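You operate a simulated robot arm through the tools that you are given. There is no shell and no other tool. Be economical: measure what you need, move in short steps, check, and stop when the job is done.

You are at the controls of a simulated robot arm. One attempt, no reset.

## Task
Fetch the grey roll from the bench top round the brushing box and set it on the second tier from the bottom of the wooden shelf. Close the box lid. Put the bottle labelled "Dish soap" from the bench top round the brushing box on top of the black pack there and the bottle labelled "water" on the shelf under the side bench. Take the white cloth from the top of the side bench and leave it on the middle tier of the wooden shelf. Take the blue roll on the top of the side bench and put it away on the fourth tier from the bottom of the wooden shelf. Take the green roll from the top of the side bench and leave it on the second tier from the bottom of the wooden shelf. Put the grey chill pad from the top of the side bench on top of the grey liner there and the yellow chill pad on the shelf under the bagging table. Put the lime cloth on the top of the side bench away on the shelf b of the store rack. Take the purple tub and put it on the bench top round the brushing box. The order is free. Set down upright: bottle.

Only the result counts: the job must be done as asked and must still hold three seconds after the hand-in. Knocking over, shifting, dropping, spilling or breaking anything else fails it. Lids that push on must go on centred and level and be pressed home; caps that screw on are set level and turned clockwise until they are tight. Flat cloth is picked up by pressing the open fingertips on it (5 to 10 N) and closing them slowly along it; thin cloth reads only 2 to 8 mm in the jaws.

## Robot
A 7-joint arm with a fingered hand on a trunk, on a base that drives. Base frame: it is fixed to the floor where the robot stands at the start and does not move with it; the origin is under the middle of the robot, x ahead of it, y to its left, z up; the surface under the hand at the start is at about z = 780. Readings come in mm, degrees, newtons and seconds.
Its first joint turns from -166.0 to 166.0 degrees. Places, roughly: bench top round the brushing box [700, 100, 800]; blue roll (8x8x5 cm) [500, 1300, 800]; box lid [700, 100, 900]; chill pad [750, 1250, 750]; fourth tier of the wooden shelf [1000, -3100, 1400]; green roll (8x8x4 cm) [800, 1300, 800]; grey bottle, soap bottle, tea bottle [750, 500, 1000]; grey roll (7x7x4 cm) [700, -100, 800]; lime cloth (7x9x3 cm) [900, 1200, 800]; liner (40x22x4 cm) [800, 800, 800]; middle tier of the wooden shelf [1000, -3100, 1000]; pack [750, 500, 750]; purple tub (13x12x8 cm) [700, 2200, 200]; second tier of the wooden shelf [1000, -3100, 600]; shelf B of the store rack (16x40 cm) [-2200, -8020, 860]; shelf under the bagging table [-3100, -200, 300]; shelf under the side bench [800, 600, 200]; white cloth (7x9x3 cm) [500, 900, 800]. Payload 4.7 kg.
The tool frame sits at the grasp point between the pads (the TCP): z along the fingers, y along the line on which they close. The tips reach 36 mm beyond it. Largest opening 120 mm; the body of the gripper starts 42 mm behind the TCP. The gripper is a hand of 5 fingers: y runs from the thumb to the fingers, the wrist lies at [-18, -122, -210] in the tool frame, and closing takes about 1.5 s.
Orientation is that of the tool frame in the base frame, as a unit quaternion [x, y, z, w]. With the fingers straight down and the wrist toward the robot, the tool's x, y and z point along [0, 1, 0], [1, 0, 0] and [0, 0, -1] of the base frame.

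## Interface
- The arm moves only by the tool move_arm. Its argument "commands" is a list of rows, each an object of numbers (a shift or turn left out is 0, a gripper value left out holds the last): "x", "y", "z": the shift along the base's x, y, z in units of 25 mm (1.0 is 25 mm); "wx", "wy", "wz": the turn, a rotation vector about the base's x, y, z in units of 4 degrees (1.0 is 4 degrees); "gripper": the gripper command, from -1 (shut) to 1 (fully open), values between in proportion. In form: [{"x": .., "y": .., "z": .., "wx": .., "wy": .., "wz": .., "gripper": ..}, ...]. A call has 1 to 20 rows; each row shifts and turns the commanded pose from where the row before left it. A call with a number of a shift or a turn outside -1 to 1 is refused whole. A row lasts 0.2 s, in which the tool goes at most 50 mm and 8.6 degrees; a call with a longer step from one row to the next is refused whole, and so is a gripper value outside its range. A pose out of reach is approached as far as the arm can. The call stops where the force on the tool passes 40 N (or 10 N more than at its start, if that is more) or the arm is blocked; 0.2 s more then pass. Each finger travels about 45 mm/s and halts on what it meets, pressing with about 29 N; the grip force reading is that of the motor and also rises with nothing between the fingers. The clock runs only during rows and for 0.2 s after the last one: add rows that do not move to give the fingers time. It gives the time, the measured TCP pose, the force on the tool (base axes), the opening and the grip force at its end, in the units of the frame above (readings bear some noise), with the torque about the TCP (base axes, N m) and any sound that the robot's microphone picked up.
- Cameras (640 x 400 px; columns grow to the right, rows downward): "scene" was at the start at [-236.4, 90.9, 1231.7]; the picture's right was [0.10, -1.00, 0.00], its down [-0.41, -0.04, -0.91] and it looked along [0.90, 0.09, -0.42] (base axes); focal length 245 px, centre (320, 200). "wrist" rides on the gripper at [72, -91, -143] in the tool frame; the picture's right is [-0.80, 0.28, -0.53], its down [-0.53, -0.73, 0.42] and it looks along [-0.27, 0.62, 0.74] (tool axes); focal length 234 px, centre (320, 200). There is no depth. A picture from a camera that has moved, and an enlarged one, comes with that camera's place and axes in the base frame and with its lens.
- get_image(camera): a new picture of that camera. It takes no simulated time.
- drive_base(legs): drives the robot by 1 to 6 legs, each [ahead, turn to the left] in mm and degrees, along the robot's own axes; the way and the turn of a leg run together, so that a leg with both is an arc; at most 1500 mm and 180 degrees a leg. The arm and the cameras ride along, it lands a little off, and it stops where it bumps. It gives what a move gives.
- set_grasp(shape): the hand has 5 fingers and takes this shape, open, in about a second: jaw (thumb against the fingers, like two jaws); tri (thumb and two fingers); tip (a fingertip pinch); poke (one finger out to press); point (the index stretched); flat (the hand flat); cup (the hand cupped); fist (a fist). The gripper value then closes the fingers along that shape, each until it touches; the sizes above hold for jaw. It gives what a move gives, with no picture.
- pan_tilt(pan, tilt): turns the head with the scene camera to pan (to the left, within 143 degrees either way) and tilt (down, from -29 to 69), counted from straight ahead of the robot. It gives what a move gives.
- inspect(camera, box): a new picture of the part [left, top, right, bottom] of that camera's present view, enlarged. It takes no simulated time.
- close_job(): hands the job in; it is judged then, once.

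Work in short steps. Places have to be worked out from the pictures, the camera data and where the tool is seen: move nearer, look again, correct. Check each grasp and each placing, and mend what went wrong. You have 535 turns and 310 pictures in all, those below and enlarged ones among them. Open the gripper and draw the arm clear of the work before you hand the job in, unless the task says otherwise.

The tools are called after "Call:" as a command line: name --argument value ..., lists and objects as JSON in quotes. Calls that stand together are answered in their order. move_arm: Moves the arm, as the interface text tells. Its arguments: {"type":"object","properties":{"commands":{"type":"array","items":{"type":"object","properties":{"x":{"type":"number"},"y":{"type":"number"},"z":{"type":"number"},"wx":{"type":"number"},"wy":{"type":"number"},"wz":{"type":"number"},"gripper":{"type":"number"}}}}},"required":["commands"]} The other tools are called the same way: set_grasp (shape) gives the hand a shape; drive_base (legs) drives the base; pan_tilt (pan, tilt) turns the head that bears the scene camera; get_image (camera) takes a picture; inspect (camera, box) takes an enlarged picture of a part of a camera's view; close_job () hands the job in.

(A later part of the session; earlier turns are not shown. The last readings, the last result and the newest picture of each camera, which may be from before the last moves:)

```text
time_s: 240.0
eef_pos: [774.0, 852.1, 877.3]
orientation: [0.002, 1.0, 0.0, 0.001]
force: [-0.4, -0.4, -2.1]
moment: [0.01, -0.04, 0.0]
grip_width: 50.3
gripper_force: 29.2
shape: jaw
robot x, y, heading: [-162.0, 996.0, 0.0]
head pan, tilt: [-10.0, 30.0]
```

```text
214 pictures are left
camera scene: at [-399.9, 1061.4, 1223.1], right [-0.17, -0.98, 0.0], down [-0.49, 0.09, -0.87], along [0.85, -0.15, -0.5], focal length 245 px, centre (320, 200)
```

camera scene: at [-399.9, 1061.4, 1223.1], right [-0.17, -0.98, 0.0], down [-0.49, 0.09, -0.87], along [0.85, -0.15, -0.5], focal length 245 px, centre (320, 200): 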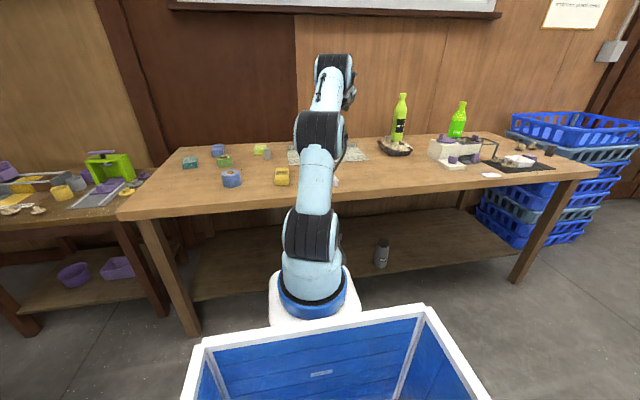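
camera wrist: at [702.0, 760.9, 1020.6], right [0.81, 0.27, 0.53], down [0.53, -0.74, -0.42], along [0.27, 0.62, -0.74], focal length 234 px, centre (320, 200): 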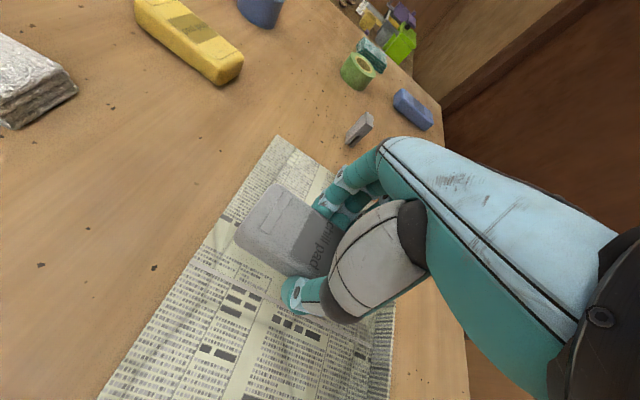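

Over the liner. I lower in stages.

Call:
move_arm --commands '[{"z": -0.6}, {"z": -0.6}, {"z": -0.3}, {}]'

Call:
move_arm --commands '[{"z": -0.2}, {}]'

Call:
move_arm --commands '[{"z": -0.15}, {}]'

```text
time_s: 241.0
eef_pos: [774.6, 850.6, 838.5]
orientation: [0.002, 1.0, 0.001, 0.0]
force: [0.0, 0.9, -2.2]
moment: [0.01, 0.0, 0.05]
grip_width: 50.2
gripper_force: 28.9
shape: jaw
robot x, y, heading: [-163.2, 1000.1, 0.0]
head pan, tilt: [-10.0, 30.0]
```

```text
time_s: 241.6
eef_pos: [773.1, 849.7, 832.9]
orientation: [0.002, 1.0, 0.0, 0.001]
force: [0.9, -0.4, -2.4]
moment: [-0.02, 0.02, -0.01]
grip_width: 50.1
gripper_force: 29.1
shape: jaw
robot x, y, heading: [-162.9, 1001.0, 0.1]
head pan, tilt: [-10.0, 30.0]
```

```text
time_s: 242.2
eef_pos: [772.9, 849.7, 828.3]
orientation: [0.002, 1.0, 0.0, -0.001]
force: [0.8, 0.0, -2.5]
moment: [-0.01, 0.0, -0.01]
grip_width: 50.2
gripper_force: 28.8
shape: jaw
robot x, y, heading: [-158.3, 998.2, -0.0]
head pan, tilt: [-10.0, 30.0]
```

Call:
move_arm --commands '[{"z": -0.1}, {}]'

Call:
move_arm --commands '[{"z": -0.08}, {}]'

```text
time_s: 242.8
eef_pos: [774.3, 851.2, 828.1]
orientation: [0.003, 1.0, 0.0, 0.0]
force: [0.2, 0.3, -0.9]
moment: [0.0, 0.01, 0.01]
grip_width: 50.2
gripper_force: 29.0
shape: jaw
robot x, y, heading: [-159.8, 994.5, -0.1]
head pan, tilt: [-10.0, 30.0]
```

```text
time_s: 243.4
eef_pos: [774.8, 850.3, 826.7]
orientation: [0.002, 1.0, 0.0, 0.002]
force: [-0.2, -0.5, 8.0]
moment: [-0.01, -0.03, 0.0]
grip_width: 50.6
gripper_force: 29.6
shape: jaw
robot x, y, heading: [-161.4, 992.1, 0.3]
head pan, tilt: [-10.0, 30.0]
```

Touching (8 N). I release and rise.

Call:
move_arm --commands '[{"z": 0.05}, {"gripper": -0.05}, {"gripper": 0.1}, {"gripper": 0.3}, {"gripper": 0.3}, {}, {"z": 0.5}, {"z": 1}, {"z": 1}, {"z": 1}, {"z": 1}, {}]'

Call:
get_image --camera "wrist"

```text
time_s: 246.0
eef_pos: [772.8, 851.0, 937.3]
orientation: [0.003, 1.0, 0.0, 0.001]
force: [-0.7, -0.2, -0.1]
moment: [-0.03, 0.02, -0.02]
grip_width: 77.3
gripper_force: 0.2
shape: jaw
robot x, y, heading: [-159.5, 1001.1, -0.0]
head pan, tilt: [-10.0, 30.0]
```

```text
213 pictures are left
camera wrist: at [700.1, 760.0, 1081.1], right [0.81, 0.27, 0.53], down [0.53, -0.74, -0.42], along [0.27, 0.62, -0.74], focal length 234 px, centre (320, 200)
```

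wrist: 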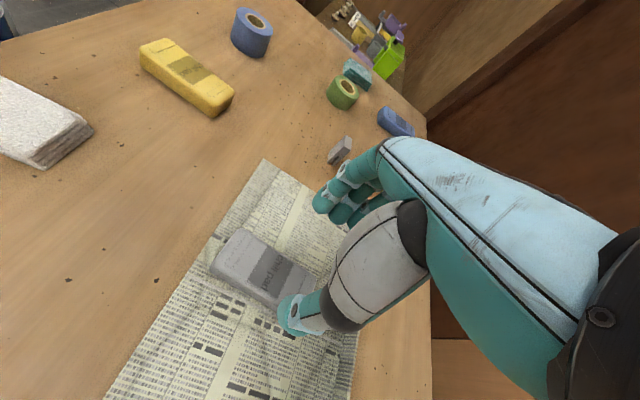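

Grey pad lies on the liner. Now the yellow pad at about (545, 1048), also along x; I move above it.

Call:
move_arm --commands '[{"x": -0.91, "y": 0.79}, {"x": -0.91, "y": 0.79}, {"x": -0.91, "y": 0.79}, {"x": -0.91, "y": 0.79}, {"x": -0.91, "y": 0.79}, {"x": -0.91, "y": 0.79}, {"x": -0.91, "y": 0.79}, {"x": -0.91, "y": 0.79}, {"x": -0.91, "y": 0.79}, {"x": -0.91, "y": 0.79}, {"gripper": 0.5}, {}]'

Call:
get_image --camera "wrist"

```text
time_s: 248.6
eef_pos: [546.9, 1050.8, 938.8]
orientation: [0.003, 1.0, 0.0, 0.0]
force: [0.2, 0.5, -0.3]
moment: [0.01, 0.01, -0.01]
grip_width: 89.8
gripper_force: 0.1
shape: jaw
robot x, y, heading: [-160.0, 998.8, 0.0]
head pan, tilt: [-10.0, 30.0]
```

```text
212 pictures are left
camera wrist: at [473.4, 959.6, 1081.5], right [0.81, 0.27, 0.53], down [0.53, -0.74, -0.42], along [0.27, 0.62, -0.74], focal length 234 px, centre (320, 200)
```

wrist: 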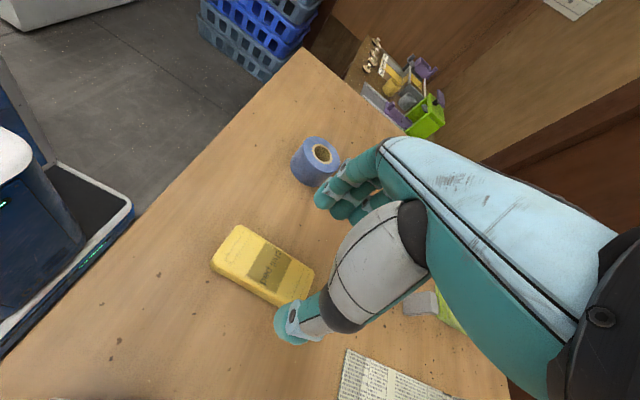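

Yellow pad centre (543, 1057). I descend and grip.

Call:
move_arm --commands '[{"x": -0.12, "y": 0.25, "z": -0.5}, {"z": -1}, {"z": -1}, {"z": -1}, {"z": -0.9}, {"z": -0.2}, {}, {"gripper": 0.1}, {"gripper": -1}, {}, {}, {}, {}]'

Call:
get_image --camera "wrist"

```text
time_s: 251.4
eef_pos: [546.5, 1055.0, 822.8]
orientation: [0.002, 1.0, 0.0, 0.0]
force: [0.8, 0.3, -0.3]
moment: [-0.01, 0.02, 0.0]
grip_width: 50.4
gripper_force: 28.6
shape: jaw
robot x, y, heading: [-164.5, 1000.0, 0.1]
head pan, tilt: [-10.0, 30.0]
```

```text
211 pictures are left
camera wrist: at [471.8, 964.3, 967.0], right [0.81, 0.27, 0.53], down [0.53, -0.74, -0.42], along [0.27, 0.62, -0.74], focal length 234 px, centre (320, 200)
```

wrist: 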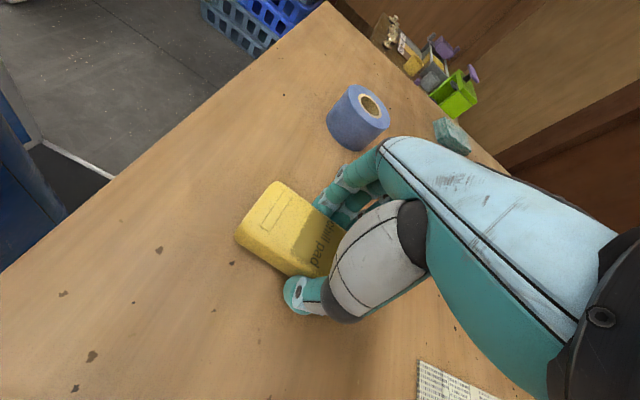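

Gripped. I lift and yaw the hand back so its closing line points along the robot's forward axis.

Call:
move_arm --commands '[{"z": 0.5}, {"z": 1}, {"z": 1}, {"z": 1}, {"z": 1}, {"z": 1}, {"z": 1}, {"z": 0.6, "wz": -1}, {"wz": -1}, {"wz": -1}, {"wz": -1}, {"wz": -1}, {"wz": -1}, {"wz": -1}, {"wz": -1}, {"wz": -1}, {"wz": -1}, {"wz": -1}, {"wz": -1}, {"wz": -1}]'

Call:
move_arm --commands '[{"wz": -1}, {"wz": -1}, {"wz": -1}, {"wz": -1}, {"wz": -1}, {"wz": -1}, {"wz": -1}, {"wz": -1}, {"wz": -1}, {"wz": -0.5}, {}]'

Call:
get_image --camera "wrist"

```text
time_s: 255.6
eef_pos: [543.1, 1054.9, 1001.2]
orientation: [0.441, 0.898, 0.0, 0.0]
force: [1.1, 0.2, -1.5]
moment: [0.0, 0.0, -0.02]
grip_width: 50.4
gripper_force: 29.3
shape: jaw
robot x, y, heading: [-164.4, 997.1, 0.2]
head pan, tilt: [-10.0, 30.0]
```

```text
time_s: 258.0
eef_pos: [543.6, 1054.9, 1000.8]
orientation: [0.709, 0.705, 0.0, 0.001]
force: [0.1, 0.6, -1.4]
moment: [-0.01, 0.01, 0.0]
grip_width: 50.1
gripper_force: 29.3
shape: jaw
robot x, y, heading: [-160.3, 993.8, 0.1]
head pan, tilt: [-10.0, 30.0]
```

```text
210 pictures are left
camera wrist: at [452.7, 1128.8, 1145.2], right [0.27, -0.81, 0.53], down [-0.74, -0.53, -0.42], along [0.62, -0.27, -0.74], focal length 234 px, centre (320, 200)
```

wrist: 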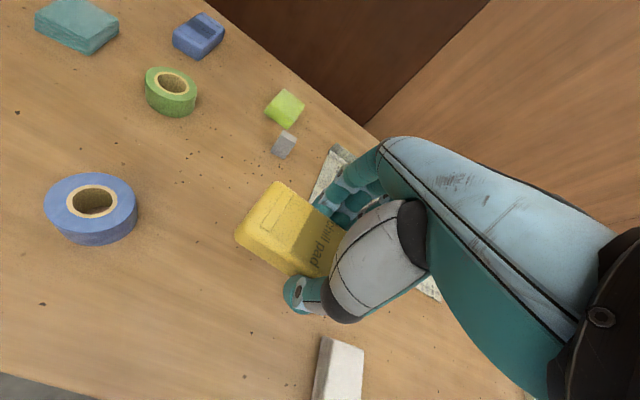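

Yellow pad held and turned. I back off and drive toward the bagging table.

Call:
drive_base --legs '[[-400, 0], [0, -136]]'

Call:
drive_base --legs '[[1500, 0]]'

Call:
pan_tilt --pan -30 --tilt 25

Call:
get_image --camera "scene"

```text
time_s: 266.1
eef_pos: [-1017.9, 459.8, 1001.3]
orientation: [0.923, -0.384, 0.0, 0.0]
force: [0.3, -0.5, -2.6]
moment: [0.02, 0.0, 0.01]
grip_width: 49.8
gripper_force: 29.1
shape: jaw
robot x, y, heading: [-560.8, 1001.7, -134.8]
head pan, tilt: [-10.0, 30.0]
```

```text
time_s: 273.5
eef_pos: [-2069.1, -599.9, 1001.3]
orientation: [0.924, -0.383, 0.0, 0.001]
force: [0.8, 0.3, -2.3]
moment: [-0.01, -0.01, -0.01]
grip_width: 50.1
gripper_force: 28.9
shape: jaw
robot x, y, heading: [-1613.8, -61.6, -134.8]
head pan, tilt: [-10.0, 30.0]
```

```text
time_s: 274.3
eef_pos: [-2068.8, -600.1, 1001.2]
orientation: [0.924, -0.383, -0.001, 0.0]
force: [-0.3, -0.4, -2.8]
moment: [-0.01, -0.02, 0.01]
grip_width: 50.1
gripper_force: 29.0
shape: jaw
robot x, y, heading: [-1613.7, -59.4, -135.0]
head pan, tilt: [-30.0, 25.0]
```

```text
209 pictures are left
camera scene: at [-1412.0, 93.4, 1231.1], right [-0.26, 0.96, 0.0], down [0.41, 0.11, -0.91], along [-0.87, -0.24, -0.42], focal length 245 px, centre (320, 200)
```

scene: 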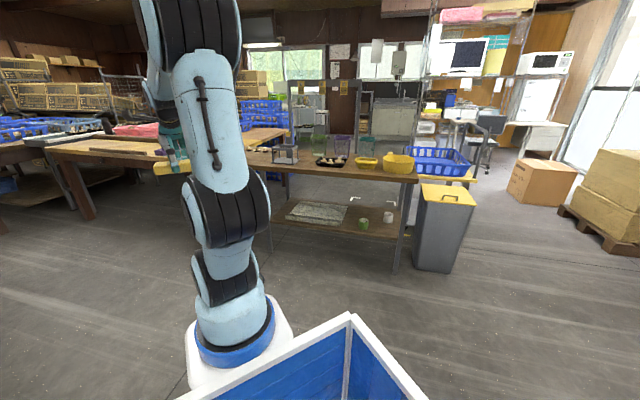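

The bagging table's front edge is at x≈−2890 and its shelf near z 300; there's free room around (−2980, 110). I position in front of it.

Call:
drive_base --legs '[[0, -71], [370, 0], [0, 26]]'

Call:
pan_tilt --pan 15 --tilt 30

Call:
get_image --camera "scene"

```text
time_s: 281.0
eef_pos: [-2653.3, 13.4, 1002.5]
orientation: [0.716, -0.698, 0.0, 0.0]
force: [1.1, 0.7, -3.3]
moment: [0.01, -0.05, 0.01]
grip_width: 49.5
gripper_force: 29.0
shape: jaw
robot x, y, heading: [-1951.2, 90.6, -178.2]
head pan, tilt: [-30.0, 25.0]
```

```text
time_s: 282.1
eef_pos: [-2653.7, 14.0, 1001.2]
orientation: [0.715, -0.699, 0.0, 0.0]
force: [-0.9, -0.2, -2.5]
moment: [0.03, -0.03, 0.02]
grip_width: 49.5
gripper_force: 28.8
shape: jaw
robot x, y, heading: [-1949.4, 93.4, -178.3]
head pan, tilt: [15.0, 30.0]
```

```text
208 pictures are left
camera scene: at [-1704.0, -3.0, 1223.1], right [-0.29, 0.96, 0.0], down [0.48, 0.14, -0.87], along [-0.83, -0.25, -0.5], focal length 245 px, centre (320, 200)
```

scene: 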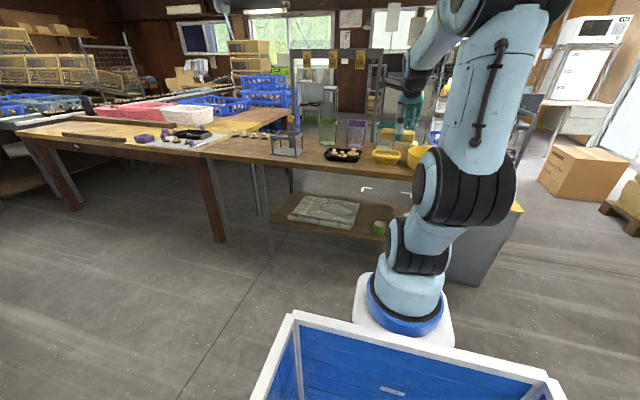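

I lower the hand in front of the table (still clear of its edge).

Call:
move_arm --commands '[{"y": 0.9, "z": -1}, {"y": 0.9, "z": -1}, {"y": 0.9, "z": -1}, {"y": 0.9, "z": -1}, {"y": 0.9, "z": -1}, {"z": -1}, {"z": -1}, {"z": -1}, {"z": -1}, {"z": -1}, {"z": -1}, {"z": -1}, {"z": -1}, {"z": -1}, {"z": -1}, {"z": -1}, {}]'

```text
time_s: 285.7
eef_pos: [-2654.8, 126.8, 598.8]
orientation: [0.716, -0.698, 0.0, -0.001]
force: [0.8, 0.2, -1.3]
moment: [0.03, -0.03, -0.05]
grip_width: 49.6
gripper_force: 29.4
shape: jaw
robot x, y, heading: [-1949.7, 91.8, -178.0]
head pan, tilt: [15.0, 30.0]
```

Call:
move_arm --commands '[{"z": -1}, {"z": -1}, {"z": -1}, {"z": -1}, {"z": -1}, {"z": -1}, {"z": -1}, {}]'

Call:
get_image --camera "wrist"

Call:
get_image --camera "scene"

```text
time_s: 287.5
eef_pos: [-2655.2, 130.1, 428.3]
orientation: [0.717, -0.697, 0.004, 0.003]
force: [-0.5, 0.0, -2.0]
moment: [0.01, -0.01, -0.01]
grip_width: 49.5
gripper_force: 28.8
shape: jaw
out of reach, approached as far as the arm can: row 7
robot x, y, heading: [-1951.5, 96.7, -178.1]
head pan, tilt: [15.0, 30.0]
```

```text
207 pictures are left
camera wrist: at [-2562.2, 61.3, 573.2], right [-0.3, 0.8, 0.52], down [0.72, 0.55, -0.43], along [-0.63, 0.24, -0.74], focal length 234 px, centre (320, 200)
```

wrist: 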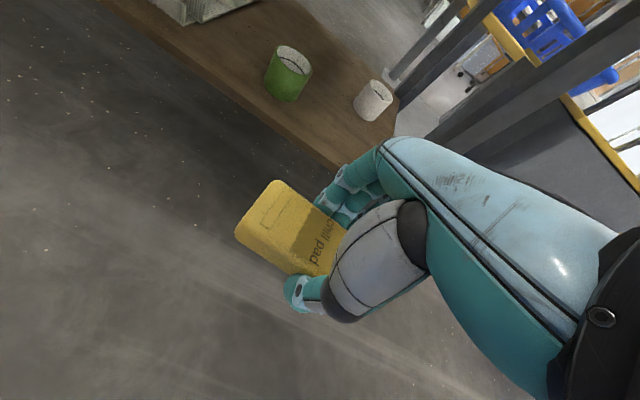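

```text
206 pictures are left
camera scene: at [-1704.0, -3.0, 1223.1], right [-0.29, 0.96, 0.0], down [0.48, 0.15, -0.87], along [-0.83, -0.25, -0.5], focal length 245 px, centre (320, 200)
```

scene: 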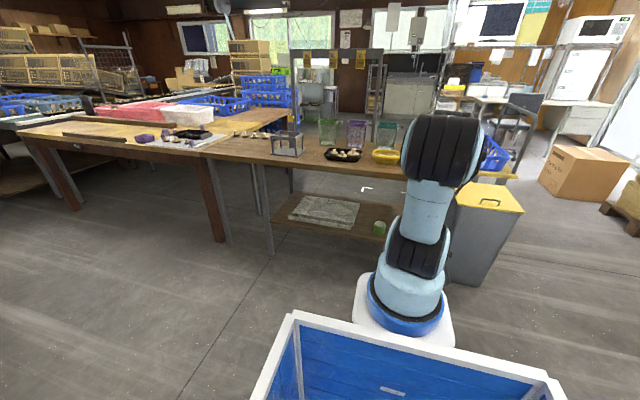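

Shelf edge at x≈−2880; green cup at (−2964, 15). I advance toward (−2955, 140) partway.

Call:
move_arm --commands '[{"x": -1}, {"x": -1}, {"x": -1}, {"x": -1}, {"x": -1}, {"x": -1}, {}]'

Call:
get_image --camera "wrist"

Call:
get_image --camera "scene"

```text
time_s: 289.1
eef_pos: [-2805.6, 129.9, 429.4]
orientation: [0.716, -0.698, -0.001, 0.001]
force: [0.2, 0.3, -2.1]
moment: [0.03, 0.01, 0.0]
grip_width: 49.5
gripper_force: 29.2
shape: jaw
robot x, y, heading: [-1951.8, 92.5, -178.1]
head pan, tilt: [15.0, 30.0]
```

```text
205 pictures are left
camera wrist: at [-2712.8, 60.0, 573.3], right [-0.3, 0.8, 0.53], down [0.72, 0.55, -0.42], along [-0.63, 0.25, -0.74], focal length 234 px, centre (320, 200)
```

wrist: 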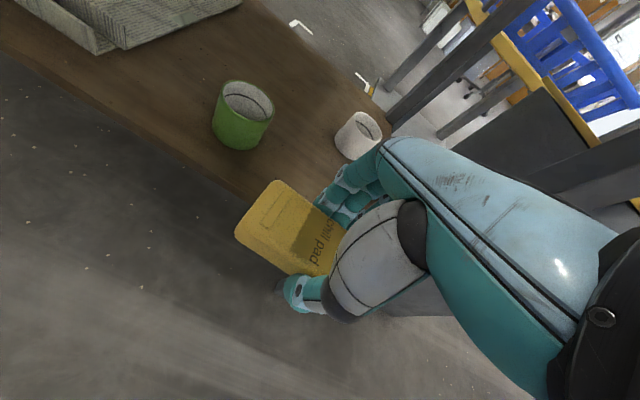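

```text
204 pictures are left
camera scene: at [-1704.0, -3.0, 1223.1], right [-0.29, 0.96, 0.0], down [0.48, 0.14, -0.87], along [-0.83, -0.25, -0.5], focal length 245 px, centre (320, 200)
```

scene: 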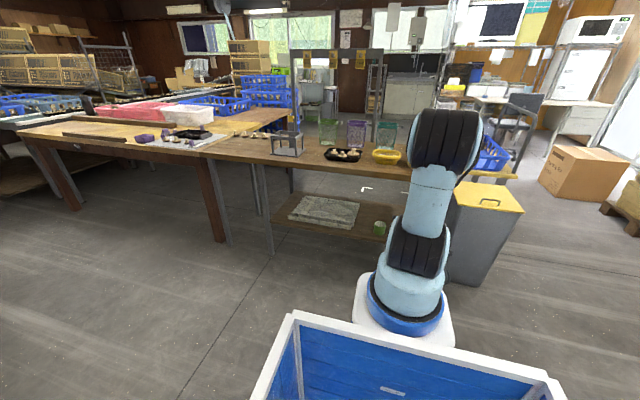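

Path is clear: cup to the left, forearm stays outside. I advance to x ≈ −2953.

Call:
move_arm --commands '[{"x": -1, "y": 0.2}, {"x": -1, "y": 0.2}, {"x": -1}, {"x": -1}, {"x": -1}, {"x": -0.9}, {}]'

Call:
get_image --camera "wrist"

```text
time_s: 290.7
eef_pos: [-2954.5, 138.2, 428.6]
orientation: [0.715, -0.699, 0.0, -0.001]
force: [-0.6, 0.7, -1.6]
moment: [0.0, 0.0, -0.01]
grip_width: 49.4
gripper_force: 29.4
shape: jaw
robot x, y, heading: [-1952.3, 92.9, -178.0]
head pan, tilt: [15.0, 30.0]
```

```text
203 pictures are left
camera wrist: at [-2860.9, 67.2, 571.9], right [-0.3, 0.8, 0.53], down [0.72, 0.55, -0.42], along [-0.63, 0.25, -0.74], focal length 234 px, centre (320, 200)
```

wrist: 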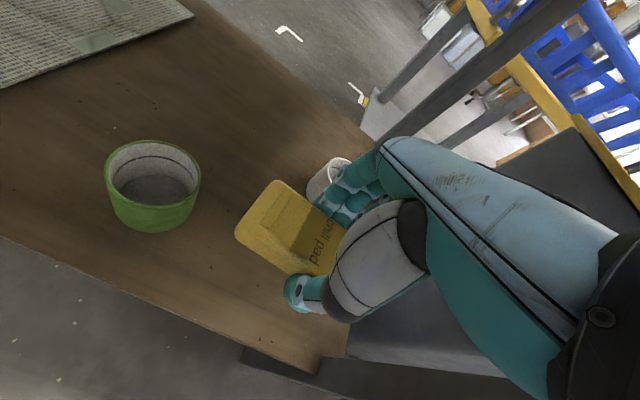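

I lower toward the shelf in stages.

Call:
move_arm --commands '[{"z": -0.6}, {"z": -0.6}, {"z": -0.6}, {"z": -0.4}, {}]'

Call:
move_arm --commands '[{"z": -0.3}, {}]'

Call:
move_arm --commands '[{"z": -0.2}, {}]'

Call:
move_arm --commands '[{"z": -0.15}, {}]'

```text
time_s: 291.9
eef_pos: [-2953.3, 138.7, 373.7]
orientation: [0.716, -0.698, 0.0, 0.0]
force: [0.5, -0.3, -1.9]
moment: [0.03, 0.01, 0.02]
grip_width: 49.5
gripper_force: 29.5
shape: jaw
robot x, y, heading: [-1952.2, 90.4, -178.1]
head pan, tilt: [15.0, 30.0]
```

```text
time_s: 292.5
eef_pos: [-2953.3, 138.4, 365.7]
orientation: [0.717, -0.697, 0.0, 0.0]
force: [0.1, -0.9, -2.4]
moment: [0.02, 0.0, 0.0]
grip_width: 49.3
gripper_force: 29.1
shape: jaw
robot x, y, heading: [-1951.0, 91.3, -178.1]
head pan, tilt: [15.0, 30.0]
```

```text
time_s: 293.1
eef_pos: [-2953.2, 139.3, 360.7]
orientation: [0.716, -0.699, 0.0, 0.0]
force: [-0.2, -0.3, -1.9]
moment: [0.0, 0.01, -0.03]
grip_width: 49.6
gripper_force: 29.5
shape: jaw
robot x, y, heading: [-1951.4, 94.5, -178.2]
head pan, tilt: [15.0, 30.0]
```

```text
time_s: 293.7
eef_pos: [-2952.8, 139.0, 357.2]
orientation: [0.716, -0.698, -0.001, 0.0]
force: [0.7, 1.0, -2.0]
moment: [0.02, 0.0, -0.03]
grip_width: 49.5
gripper_force: 29.5
shape: jaw
robot x, y, heading: [-1953.0, 93.0, -178.0]
head pan, tilt: [15.0, 30.0]
```

Call:
move_arm --commands '[{"z": -0.18}, {}]'

Call:
move_arm --commands '[{"z": -0.18}, {}]'

Call:
move_arm --commands '[{"z": -0.18}, {}]'

Call:
get_image --camera "wrist"

```text
time_s: 294.3
eef_pos: [-2953.2, 139.1, 353.1]
orientation: [0.716, -0.698, 0.0, 0.0]
force: [-1.0, 0.1, -2.4]
moment: [0.03, -0.01, -0.02]
grip_width: 49.3
gripper_force: 28.8
shape: jaw
robot x, y, heading: [-1952.7, 93.5, -178.1]
head pan, tilt: [15.0, 30.0]
```

```text
time_s: 294.9
eef_pos: [-2953.0, 138.6, 348.4]
orientation: [0.716, -0.698, 0.0, 0.0]
force: [-0.1, -0.7, -1.8]
moment: [0.01, -0.01, 0.02]
grip_width: 49.4
gripper_force: 28.9
shape: jaw
robot x, y, heading: [-1951.7, 90.0, -178.1]
head pan, tilt: [15.0, 30.0]
```

```text
time_s: 295.5
eef_pos: [-2952.8, 138.4, 343.4]
orientation: [0.716, -0.698, 0.0, 0.0]
force: [0.2, 0.3, -2.3]
moment: [0.02, -0.02, 0.02]
grip_width: 48.9
gripper_force: 28.9
shape: jaw
robot x, y, heading: [-1950.5, 95.5, -177.9]
head pan, tilt: [15.0, 30.0]
```

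```text
202 pictures are left
camera wrist: at [-2859.3, 68.1, 487.4], right [-0.3, 0.8, 0.53], down [0.72, 0.55, -0.42], along [-0.63, 0.25, -0.74], focal length 234 px, centre (320, 200)
```

wrist: 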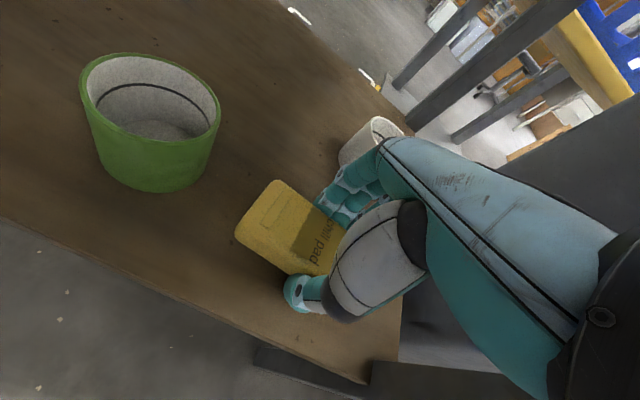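

Call:
move_arm --commands '[{"z": -0.18}, {}]'

Call:
move_arm --commands '[{"z": -0.18}, {}]'

Call:
move_arm --commands '[{"z": -0.15}, {}]'

```text
time_s: 296.1
eef_pos: [-2954.5, 139.1, 342.5]
orientation: [0.716, -0.698, -0.001, 0.001]
force: [4.9, -1.4, 19.9]
moment: [-0.04, -0.15, 0.05]
grip_width: 50.3
gripper_force: 28.8
shape: jaw
robot x, y, heading: [-1950.1, 94.4, -178.0]
head pan, tilt: [15.0, 30.0]
```

```text
time_s: 296.6
eef_pos: [-2957.1, 138.6, 341.6]
orientation: [0.716, -0.699, -0.004, 0.003]
force: [1.6, -0.4, 14.3]
moment: [-0.04, -0.2, 0.03]
grip_width: 51.4
gripper_force: 29.9
shape: jaw
robot x, y, heading: [-1950.1, 93.5, -178.1]
head pan, tilt: [15.0, 30.0]
stopped in row 2: the force on the tool passed its limit at 42 N (the readings are from after the stop); the commanded pose is now the measured one
```

```text
time_s: 297.1
eef_pos: [-2962.4, 139.2, 342.4]
orientation: [0.716, -0.698, -0.005, 0.005]
force: [2.8, -0.2, 13.5]
moment: [0.02, -0.29, -0.03]
grip_width: 51.6
gripper_force: 29.2
shape: jaw
robot x, y, heading: [-1952.2, 89.6, -178.1]
head pan, tilt: [15.0, 30.0]
stopped in row 2: the force on the tool passed its limit at 40 N (the readings are from after the stop); the commanded pose is now the measured one
```

On the shelf (z≈300). I relieve and open, then rise and look.

Call:
move_arm --commands '[{"z": 0.1}, {"gripper": -0.05}, {"gripper": 0.1}, {"gripper": 0.3}, {"gripper": 0.3}, {}, {"z": 0.5}, {"z": 1}, {"z": 0.8}, {}]'

Call:
get_image --camera "wrist"

```text
time_s: 299.3
eef_pos: [-2961.1, 138.7, 399.5]
orientation: [0.715, -0.699, -0.005, 0.005]
force: [-0.2, -0.4, -0.5]
moment: [-0.03, -0.01, 0.04]
grip_width: 77.7
gripper_force: 0.1
shape: jaw
robot x, y, heading: [-1951.0, 94.8, -178.0]
head pan, tilt: [15.0, 30.0]
```

```text
201 pictures are left
camera wrist: at [-2865.6, 68.2, 541.8], right [-0.29, 0.8, 0.53], down [0.71, 0.55, -0.43], along [-0.64, 0.25, -0.73], focal length 234 px, centre (320, 200)
```

wrist: 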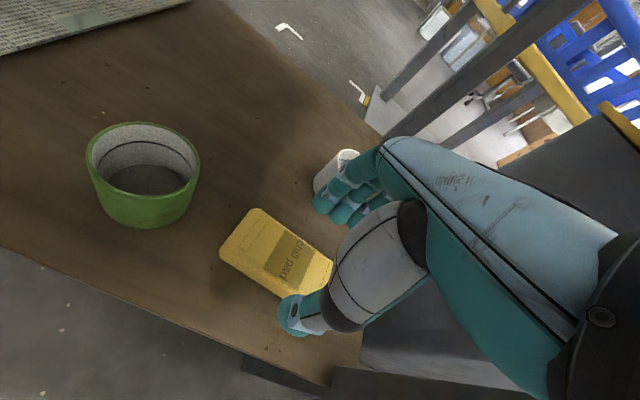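

Yellow pad is placed. I back out, then raise and retract the arm.

Call:
drive_base --legs '[[-350, 0]]'

Call:
move_arm --commands '[{"x": 1, "wx": 0.3}, {"x": 1, "z": 1}, {"x": 1, "z": 1}, {"x": 1, "z": 1}, {"x": 1, "z": 1}, {"x": 1, "z": 1}, {"x": 1, "z": 1}, {"x": 1, "z": 1}, {"x": 1, "z": 1}, {"x": 1, "z": 1}, {"z": 1}, {"z": 1}, {"z": 1}, {"z": 1}, {"z": 1}, {"z": 1}, {"z": 1}]'

```text
time_s: 301.6
eef_pos: [-2602.9, 150.3, 399.0]
orientation: [0.715, -0.699, -0.005, 0.005]
force: [-0.1, 0.1, -1.0]
moment: [-0.01, 0.0, 0.01]
grip_width: 77.5
gripper_force: 0.1
shape: jaw
robot x, y, heading: [-1594.0, 104.1, -178.2]
head pan, tilt: [15.0, 30.0]
```

```text
time_s: 305.2
eef_pos: [-2355.7, 150.7, 798.3]
orientation: [0.716, -0.698, -0.012, -0.004]
force: [0.0, 0.0, -0.9]
moment: [-0.02, -0.02, -0.02]
grip_width: 77.9
gripper_force: 0.2
shape: jaw
robot x, y, heading: [-1596.0, 106.2, -178.2]
head pan, tilt: [15.0, 30.0]
```

Call:
move_arm --commands '[{"z": 1, "wx": -0.32, "wy": -0.17}, {"z": 1}, {"z": 1}, {"z": 1}, {"z": 1}, {"z": 1}, {"z": 1}, {"z": 1}, {}]'

Call:
drive_base --legs '[[0, -141.5], [1360, 0]]'

```text
time_s: 307.2
eef_pos: [-2354.7, 151.2, 999.5]
orientation: [0.716, -0.698, 0.0, 0.0]
force: [-0.2, 0.2, 1.0]
moment: [0.0, -0.02, -0.01]
grip_width: 77.7
gripper_force: 0.1
shape: jaw
robot x, y, heading: [-1594.4, 108.1, -177.8]
head pan, tilt: [15.0, 30.0]
```

```text
time_s: 319.8
eef_pos: [19.2, 1481.6, 1000.8]
orientation: [0.407, 0.914, 0.0, 0.0]
force: [-0.7, -0.6, 0.4]
moment: [0.0, 0.0, -0.01]
grip_width: 77.6
gripper_force: 0.1
shape: jaw
robot x, y, heading: [-587.1, 1023.6, 42.4]
head pan, tilt: [15.0, 30.0]
```

Call:
drive_base --legs '[[0, -41.5], [420, 0]]'

Call:
get_image --camera "wrist"

```text
time_s: 324.2
eef_pos: [593.7, 990.0, 999.0]
orientation: [0.699, 0.716, 0.0, 0.0]
force: [-0.6, 0.4, 0.9]
moment: [0.0, -0.01, 0.0]
grip_width: 77.9
gripper_force: 0.2
shape: jaw
robot x, y, heading: [-165.8, 1036.7, 2.0]
head pan, tilt: [15.0, 30.0]
```

```text
200 pictures are left
camera wrist: at [500.7, 1061.5, 1144.3], right [0.3, -0.8, 0.52], down [-0.72, -0.55, -0.43], along [0.63, -0.25, -0.74], focal length 234 px, centre (320, 200)
```

wrist: 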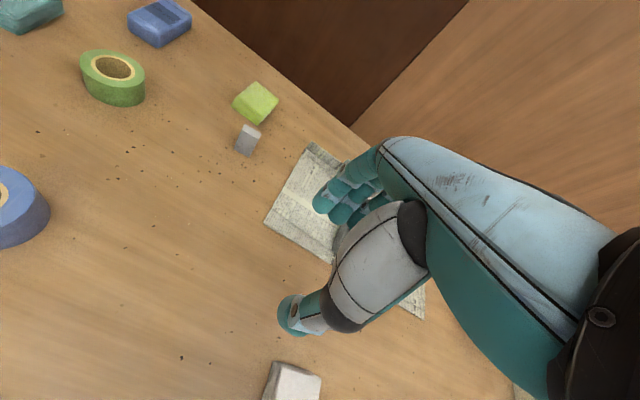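

I move over the green roll at about (760, 1321).

Call:
move_arm --commands '[{"x": 0.48, "y": 0.95}, {"x": 0.48, "y": 0.95}, {"x": 0.48, "y": 0.95}, {"x": 0.48, "y": 0.95}, {"x": 0.48, "y": 0.95}, {"x": 0.48, "y": 0.95}, {"x": 0.48, "y": 0.95}, {"x": 0.48, "y": 0.95}, {"x": 0.48, "y": 0.95}, {"x": 0.48, "y": 0.95}, {"x": 0.48, "y": 0.95, "gripper": 0.75}, {"x": 0.48, "y": 0.95}, {"x": 0.48, "y": 0.95}, {"x": 0.48, "y": 0.95}, {"z": -1}, {"z": -1}, {}]'

Call:
get_image --camera "wrist"

```text
time_s: 327.8
eef_pos: [761.3, 1326.6, 951.3]
orientation: [0.699, 0.715, 0.0, 0.001]
force: [0.2, -0.2, 0.2]
moment: [0.01, -0.02, 0.02]
grip_width: 104.6
gripper_force: 0.0
shape: jaw
robot x, y, heading: [-164.1, 1035.4, 1.9]
head pan, tilt: [15.0, 30.0]
```

```text
199 pictures are left
camera wrist: at [668.6, 1396.4, 1094.9], right [0.3, -0.8, 0.52], down [-0.72, -0.55, -0.43], along [0.63, -0.25, -0.74], focal length 234 px, centre (320, 200)
```

wrist: 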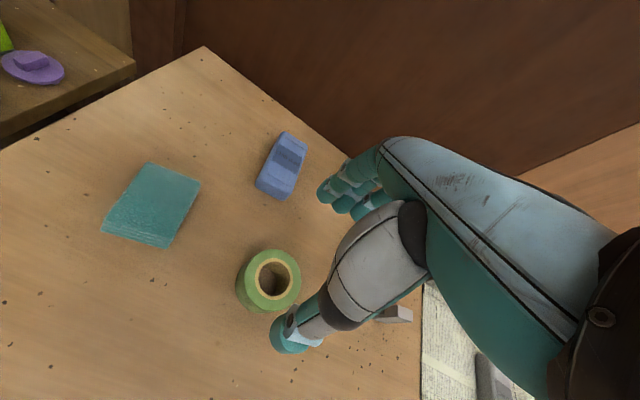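

Roll at (764, 1318). I descend and grip.

Call:
move_arm --commands '[{"x": 0.1, "y": -0.33, "z": -0.5}, {"z": -1}, {"z": -1}, {"z": -1}, {"z": -1}, {"z": -0.5}, {"z": -0.16}, {}, {"gripper": 0.4}, {"gripper": 0.2}, {"gripper": -1}, {}, {}, {}, {}]'

Call:
get_image --camera "wrist"

```text
time_s: 331.0
eef_pos: [763.9, 1314.5, 820.2]
orientation: [0.698, 0.716, -0.001, 0.0]
force: [0.6, -0.6, 0.1]
moment: [0.0, 0.01, 0.04]
grip_width: 64.1
gripper_force: 29.8
shape: jaw
robot x, y, heading: [-167.4, 1037.1, 2.0]
head pan, tilt: [15.0, 30.0]
```

```text
198 pictures are left
camera wrist: at [671.4, 1385.8, 964.4], right [0.3, -0.8, 0.52], down [-0.72, -0.55, -0.43], along [0.63, -0.25, -0.74], focal length 234 px, centre (320, 200)
```

wrist: 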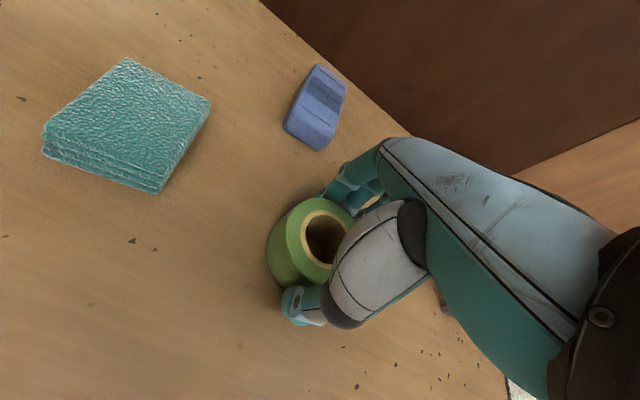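

Gripped (64 mm). I lift and bring it in front of the robot.

Call:
move_arm --commands '[{"z": 0.5}, {"z": 1}, {"z": 1}, {"z": 1}, {"z": 1}, {"z": 1}, {"z": 1}, {"z": 0.7}, {"x": -0.9, "y": -0.8}, {"x": -0.9, "y": -0.8}, {"x": -0.9, "y": -0.8}, {"x": -0.9, "y": -0.8}, {"x": -0.9, "y": -0.8}, {"x": -0.9, "y": -0.8}, {"x": -0.9, "y": -0.8}, {"x": -0.9, "y": -0.8}, {"x": -0.9, "y": -0.8}, {"y": -0.8}, {"y": -0.8}, {}]'

Call:
drive_base --legs '[[-400, 0], [0, -90], [1500, 0], [1500, 0]]'

```text
time_s: 335.2
eef_pos: [561.5, 1095.4, 1000.9]
orientation: [0.698, 0.716, 0.001, 0.0]
force: [0.9, 0.0, -1.0]
moment: [-0.01, 0.01, 0.02]
grip_width: 63.8
gripper_force: 29.4
shape: jaw
robot x, y, heading: [-165.1, 1038.2, 2.2]
head pan, tilt: [15.0, 30.0]
```

```text
time_s: 355.6
eef_pos: [-355.6, -2710.1, 1001.1]
orientation: [1.0, 0.025, 0.0, -0.001]
force: [0.0, 0.3, -0.8]
moment: [0.01, -0.04, 0.0]
grip_width: 63.7
gripper_force: 28.9
shape: jaw
robot x, y, heading: [-429.5, -1985.5, -86.7]
head pan, tilt: [15.0, 30.0]
```

Call:
drive_base --legs '[[1205, 0], [0, 86]]'

```text
time_s: 365.4
eef_pos: [363.6, -3136.7, 1001.0]
orientation: [0.706, 0.708, 0.0, 0.0]
force: [-0.1, 0.2, -1.7]
moment: [0.01, -0.01, -0.02]
grip_width: 63.5
gripper_force: 29.0
shape: jaw
robot x, y, heading: [-364.2, -3177.4, 0.5]
head pan, tilt: [15.0, 30.0]
```

Well aligned (TCP y −3137). I lower to entry height and drive closer.

Call:
move_arm --commands '[{"z": -1}, {"z": -1}, {"z": -1}, {"z": -1}, {"z": -1}, {"z": -1}, {"z": -1}, {"z": -1}, {"z": -1}, {"z": -1}, {"z": -1}, {"z": -1}, {"z": -1}, {}]'

Call:
drive_base --legs '[[155, 0]]'

Call:
move_arm --commands '[{"x": 1}, {"x": 1}, {"x": 1}, {"x": 1}, {"x": 1}, {"x": 1}, {"x": 1}, {"x": 1}, {"x": 1}, {}]'

Call:
get_image --camera "wrist"

```text
time_s: 368.4
eef_pos: [365.1, -3136.3, 676.8]
orientation: [0.706, 0.708, -0.001, 0.0]
force: [0.1, -0.2, -0.7]
moment: [0.0, 0.0, 0.04]
grip_width: 63.0
gripper_force: 29.3
shape: jaw
robot x, y, heading: [-362.9, -3176.6, 0.7]
head pan, tilt: [15.0, 30.0]
```

```text
time_s: 369.8
eef_pos: [523.6, -3135.0, 675.6]
orientation: [0.707, 0.707, 0.0, -0.001]
force: [-0.6, 0.9, -0.9]
moment: [-0.02, 0.01, 0.01]
grip_width: 63.1
gripper_force: 28.5
shape: jaw
robot x, y, heading: [-206.2, -3174.2, 0.3]
head pan, tilt: [15.0, 30.0]
```

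```text
time_s: 372.0
eef_pos: [747.4, -3135.2, 677.5]
orientation: [0.707, 0.708, 0.0, 0.0]
force: [-0.4, -0.3, -0.8]
moment: [-0.01, 0.0, -0.01]
grip_width: 63.4
gripper_force: 29.2
shape: jaw
robot x, y, heading: [-206.9, -3175.4, 0.1]
head pan, tilt: [15.0, 30.0]
```

```text
197 pictures are left
camera wrist: at [656.0, -3062.1, 821.5], right [0.28, -0.8, 0.52], down [-0.73, -0.53, -0.43], along [0.62, -0.27, -0.74], focal length 234 px, centre (320, 200)
```

wrist: 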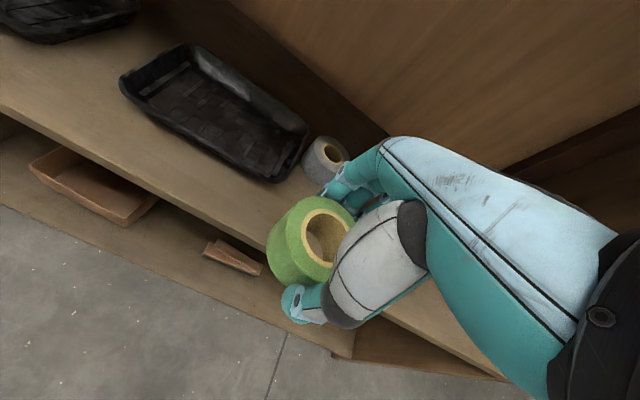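

Grey roll seen at (938, −3133). I advance to x≈843 and check.

Call:
move_arm --commands '[{"x": 1}, {"x": 1}, {"x": 1}, {"x": 0.8}, {}]'

Call:
get_image --camera "wrist"

```text
time_s: 373.2
eef_pos: [842.9, -3134.1, 676.8]
orientation: [0.707, 0.707, 0.0, 0.001]
force: [-0.1, -0.6, -0.9]
moment: [0.0, -0.01, 0.0]
grip_width: 63.1
gripper_force: 29.2
shape: jaw
robot x, y, heading: [-203.0, -3173.0, 0.4]
head pan, tilt: [15.0, 30.0]
```

```text
196 pictures are left
camera wrist: at [751.8, -3062.0, 820.1], right [0.28, -0.8, 0.52], down [-0.73, -0.53, -0.43], along [0.62, -0.27, -0.74], focal length 234 px, centre (320, 200)
```

wrist: 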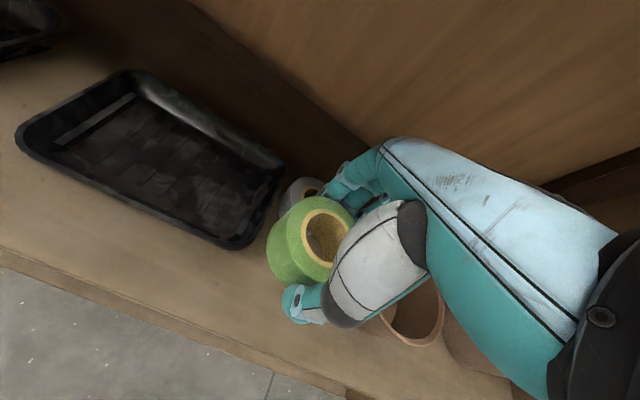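

The outer fingers would graze the tub on the right at this orientation. I yaw the hand +20° and shift slightly back so the fingers fit between tub, tray and grey roll.

Call:
move_arm --commands '[{"z": 0.5, "x": -0.5}, {"wz": 1}, {"wz": 1}, {"wz": 1}, {"wz": 1}, {"wz": 1, "y": -0.1}, {}]'

Call:
get_image --camera "wrist"

```text
time_s: 374.8
eef_pos: [830.9, -3137.7, 689.1]
orientation: [0.573, 0.819, 0.0, 0.0]
force: [0.2, -0.2, -0.9]
moment: [-0.01, -0.01, -0.01]
grip_width: 63.1
gripper_force: 29.2
shape: jaw
robot x, y, heading: [-204.3, -3176.6, 0.3]
head pan, tilt: [15.0, 30.0]
```

```text
195 pictures are left
camera wrist: at [720.9, -3101.1, 833.1], right [0.54, -0.66, 0.52], down [-0.51, -0.75, -0.43], along [0.67, -0.04, -0.74], focal length 234 px, centre (320, 200)
```

wrist: 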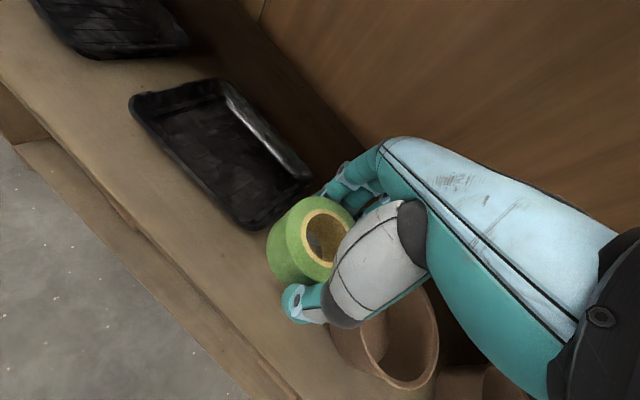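

Clearances look right. I lower to just above the tier in stages.

Call:
move_arm --commands '[{"z": -0.6}, {"z": -0.6}, {"z": -0.6}, {"z": -0.4}, {}]'

Call:
get_image --camera "wrist"

```text
time_s: 376.0
eef_pos: [830.6, -3138.6, 634.8]
orientation: [0.573, 0.82, 0.0, -0.001]
force: [0.2, -0.4, -0.3]
moment: [-0.02, 0.0, -0.03]
grip_width: 63.2
gripper_force: 29.5
shape: jaw
robot x, y, heading: [-203.5, -3176.4, 0.5]
head pan, tilt: [15.0, 30.0]
```

```text
194 pictures are left
camera wrist: at [720.8, -3100.9, 778.8], right [0.54, -0.66, 0.53], down [-0.51, -0.75, -0.43], along [0.67, -0.04, -0.74], focal length 234 px, centre (320, 200)
```

wrist: 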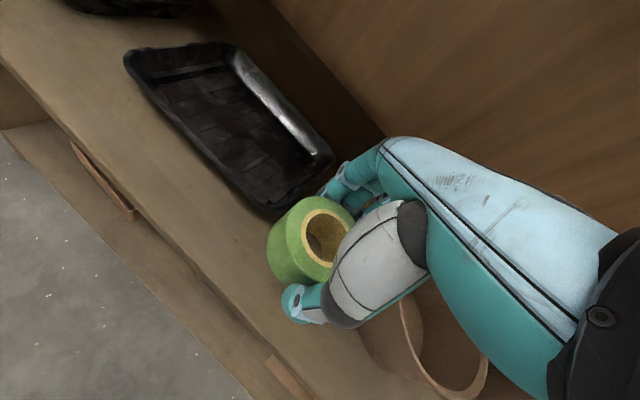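

Call:
move_arm --commands '[{"z": -0.4}, {"z": -0.4}, {"z": -0.2}, {}]'

Call:
move_arm --commands '[{"x": 0.3}, {"x": 0.3}, {"x": 0.2}, {}]'

Call:
get_image --camera "wrist"

```text
time_s: 377.0
eef_pos: [830.9, -3137.6, 610.0]
orientation: [0.574, 0.819, 0.0, 0.0]
force: [0.3, 0.6, -1.7]
moment: [0.03, -0.01, 0.03]
grip_width: 62.7
gripper_force: 28.7
shape: jaw
robot x, y, heading: [-206.4, -3176.2, 0.6]
head pan, tilt: [15.0, 30.0]
```

```text
time_s: 378.0
eef_pos: [851.0, -3137.7, 608.4]
orientation: [0.574, 0.819, -0.001, 0.0]
force: [0.6, -0.3, -0.5]
moment: [0.0, 0.02, 0.02]
grip_width: 63.1
gripper_force: 28.8
shape: jaw
robot x, y, heading: [-206.2, -3175.6, 0.4]
head pan, tilt: [15.0, 30.0]
```

```text
193 pictures are left
camera wrist: at [740.8, -3101.2, 752.8], right [0.54, -0.66, 0.53], down [-0.51, -0.75, -0.43], along [0.67, -0.04, -0.74], focal length 234 px, centre (320, 200)
```

wrist: 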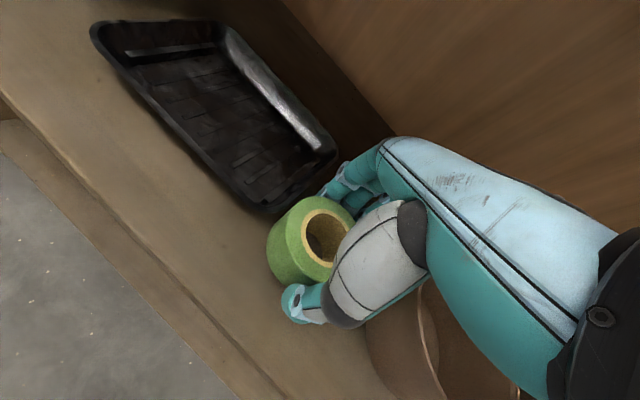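

No contact so far. I lower to the tier.

Call:
move_arm --commands '[{"z": -0.2}, {}]'

Call:
move_arm --commands '[{"z": -0.12}, {}]'

```text
time_s: 378.6
eef_pos: [851.2, -3138.2, 604.1]
orientation: [0.574, 0.819, 0.0, -0.001]
force: [0.1, 0.6, -1.9]
moment: [-0.01, 0.0, 0.03]
grip_width: 62.8
gripper_force: 29.3
shape: jaw
robot x, y, heading: [-207.0, -3177.6, 0.7]
head pan, tilt: [15.0, 30.0]
```

```text
time_s: 379.2
eef_pos: [851.7, -3137.6, 600.6]
orientation: [0.573, 0.819, 0.0, 0.0]
force: [0.3, -0.3, -0.7]
moment: [0.01, -0.01, -0.03]
grip_width: 62.9
gripper_force: 29.3
shape: jaw
robot x, y, heading: [-206.3, -3173.0, 0.2]
head pan, tilt: [15.0, 30.0]
```

Call:
move_arm --commands '[{"z": -0.12}, {}]'

Call:
move_arm --commands '[{"z": -0.1}, {}]'

```text
time_s: 379.8
eef_pos: [851.8, -3138.5, 598.4]
orientation: [0.574, 0.819, 0.001, 0.001]
force: [-2.7, 1.5, 11.4]
moment: [0.07, -0.03, 0.01]
grip_width: 63.1
gripper_force: 29.3
shape: jaw
robot x, y, heading: [-201.9, -3175.2, 0.4]
head pan, tilt: [15.0, 30.0]
```

```text
time_s: 380.4
eef_pos: [852.1, -3137.5, 597.9]
orientation: [0.573, 0.819, 0.001, 0.002]
force: [-3.4, -0.6, 25.0]
moment: [0.03, -0.02, 0.04]
grip_width: 63.3
gripper_force: 29.0
shape: jaw
robot x, y, heading: [-204.6, -3181.9, 0.7]
head pan, tilt: [15.0, 30.0]
```

Touched down. I relieve, open slightly, and lift out.

Call:
move_arm --commands '[{"z": 0.12}, {"gripper": 0.1}, {"gripper": 0.18}, {"gripper": 0.24}, {}, {"z": 0.3}, {"z": 0.5}, {"z": 1}, {"z": 1}, {"z": 0.5}, {}]'

Call:
get_image --camera "wrist"

```text
time_s: 382.8
eef_pos: [850.5, -3138.7, 681.9]
orientation: [0.574, 0.819, 0.001, 0.0]
force: [-0.5, 0.4, -0.2]
moment: [0.0, -0.03, 0.0]
grip_width: 73.8
gripper_force: 0.0
shape: jaw
robot x, y, heading: [-202.4, -3176.8, 0.3]
head pan, tilt: [15.0, 30.0]
```

```text
192 pictures are left
camera wrist: at [740.3, -3100.9, 825.1], right [0.54, -0.66, 0.52], down [-0.51, -0.75, -0.42], along [0.67, -0.04, -0.74], focal length 234 px, centre (320, 200)
```

wrist: 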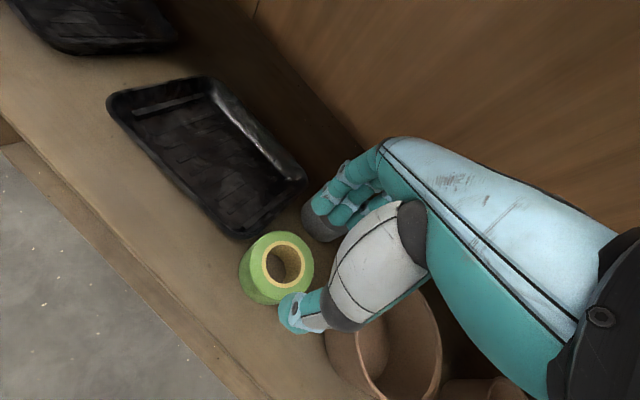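

Green roll is down on tier 2. I draw back and check the tier.

Call:
move_arm --commands '[{"x": -1}, {"x": -1}, {"x": -1}, {}]'

Call:
get_image --camera "wrist"

```text
time_s: 383.8
eef_pos: [777.3, -3138.9, 680.6]
orientation: [0.573, 0.819, 0.0, 0.0]
force: [0.5, -0.4, -1.1]
moment: [0.02, 0.02, 0.0]
grip_width: 74.0
gripper_force: 0.0
shape: jaw
robot x, y, heading: [-201.0, -3178.3, 0.4]
head pan, tilt: [15.0, 30.0]
```

```text
191 pictures are left
camera wrist: at [666.6, -3100.9, 825.1], right [0.54, -0.66, 0.52], down [-0.51, -0.75, -0.43], along [0.67, -0.04, -0.74], focal length 234 px, centre (320, 200)
```

wrist: 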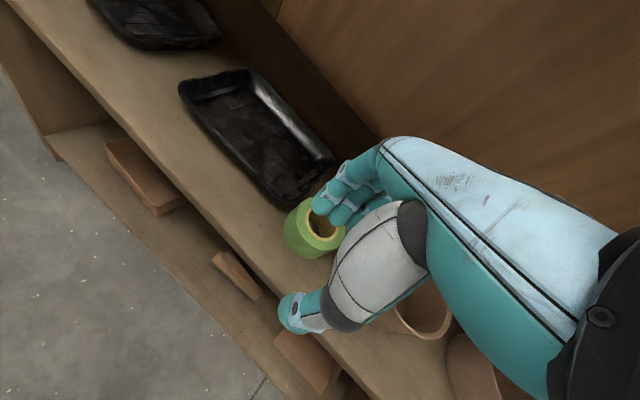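

Good. I back off, restore the yaw and raise the arm.

Call:
drive_base --legs '[[-450, 0]]'

Call:
move_arm --commands '[{"wz": -1, "x": -0.8}, {"wz": -1, "x": -0.8}, {"wz": -1, "x": -0.8}, {"wz": -1, "x": -0.8}, {"wz": -1, "x": -0.8}, {"z": 1}, {"z": 1}, {"z": 1}, {"z": 1}, {"z": 1}, {"z": 1}, {"z": 1}, {"z": 1}, {"z": 1}, {"z": 1}, {"z": 1}, {"z": 1}, {"z": 1}, {}]'

Call:
pan_tilt --pan 15 --tilt 15

Call:
get_image --camera "scene"

```text
time_s: 386.5
eef_pos: [327.2, -3137.6, 681.4]
orientation: [0.571, 0.821, -0.001, 0.0]
force: [-0.5, -0.3, -0.1]
moment: [-0.01, -0.01, -0.01]
grip_width: 74.2
gripper_force: 0.1
shape: jaw
robot x, y, heading: [-654.7, -3184.7, 0.7]
head pan, tilt: [15.0, 30.0]
```

```text
time_s: 390.5
eef_pos: [220.9, -3127.0, 900.2]
orientation: [0.679, 0.733, 0.042, -0.011]
force: [-0.1, -0.6, -0.8]
moment: [-0.01, 0.08, -0.01]
grip_width: 74.2
gripper_force: 0.1
shape: jaw
out of reach, approached as far as the arm can: row 8, 9, 10, 11, 12, 13, 14, 15, 16
robot x, y, heading: [-656.5, -3180.6, 0.8]
head pan, tilt: [15.0, 30.0]
```

```text
time_s: 391.3
eef_pos: [220.1, -3127.3, 900.3]
orientation: [0.68, 0.732, 0.042, -0.011]
force: [0.4, -0.6, -0.3]
moment: [-0.01, -0.01, -0.03]
grip_width: 74.7
gripper_force: 0.1
shape: jaw
robot x, y, heading: [-658.8, -3178.2, 1.2]
head pan, tilt: [15.0, 15.0]
```

```text
190 pictures are left
camera scene: at [-895.0, -3082.2, 1247.2], right [0.27, -0.96, 0.0], down [-0.25, -0.07, -0.97], along [0.93, 0.26, -0.26], focal length 245 px, centre (320, 200)
```

scene: 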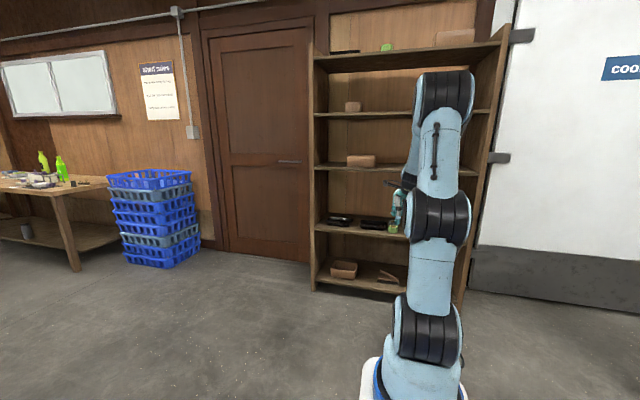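

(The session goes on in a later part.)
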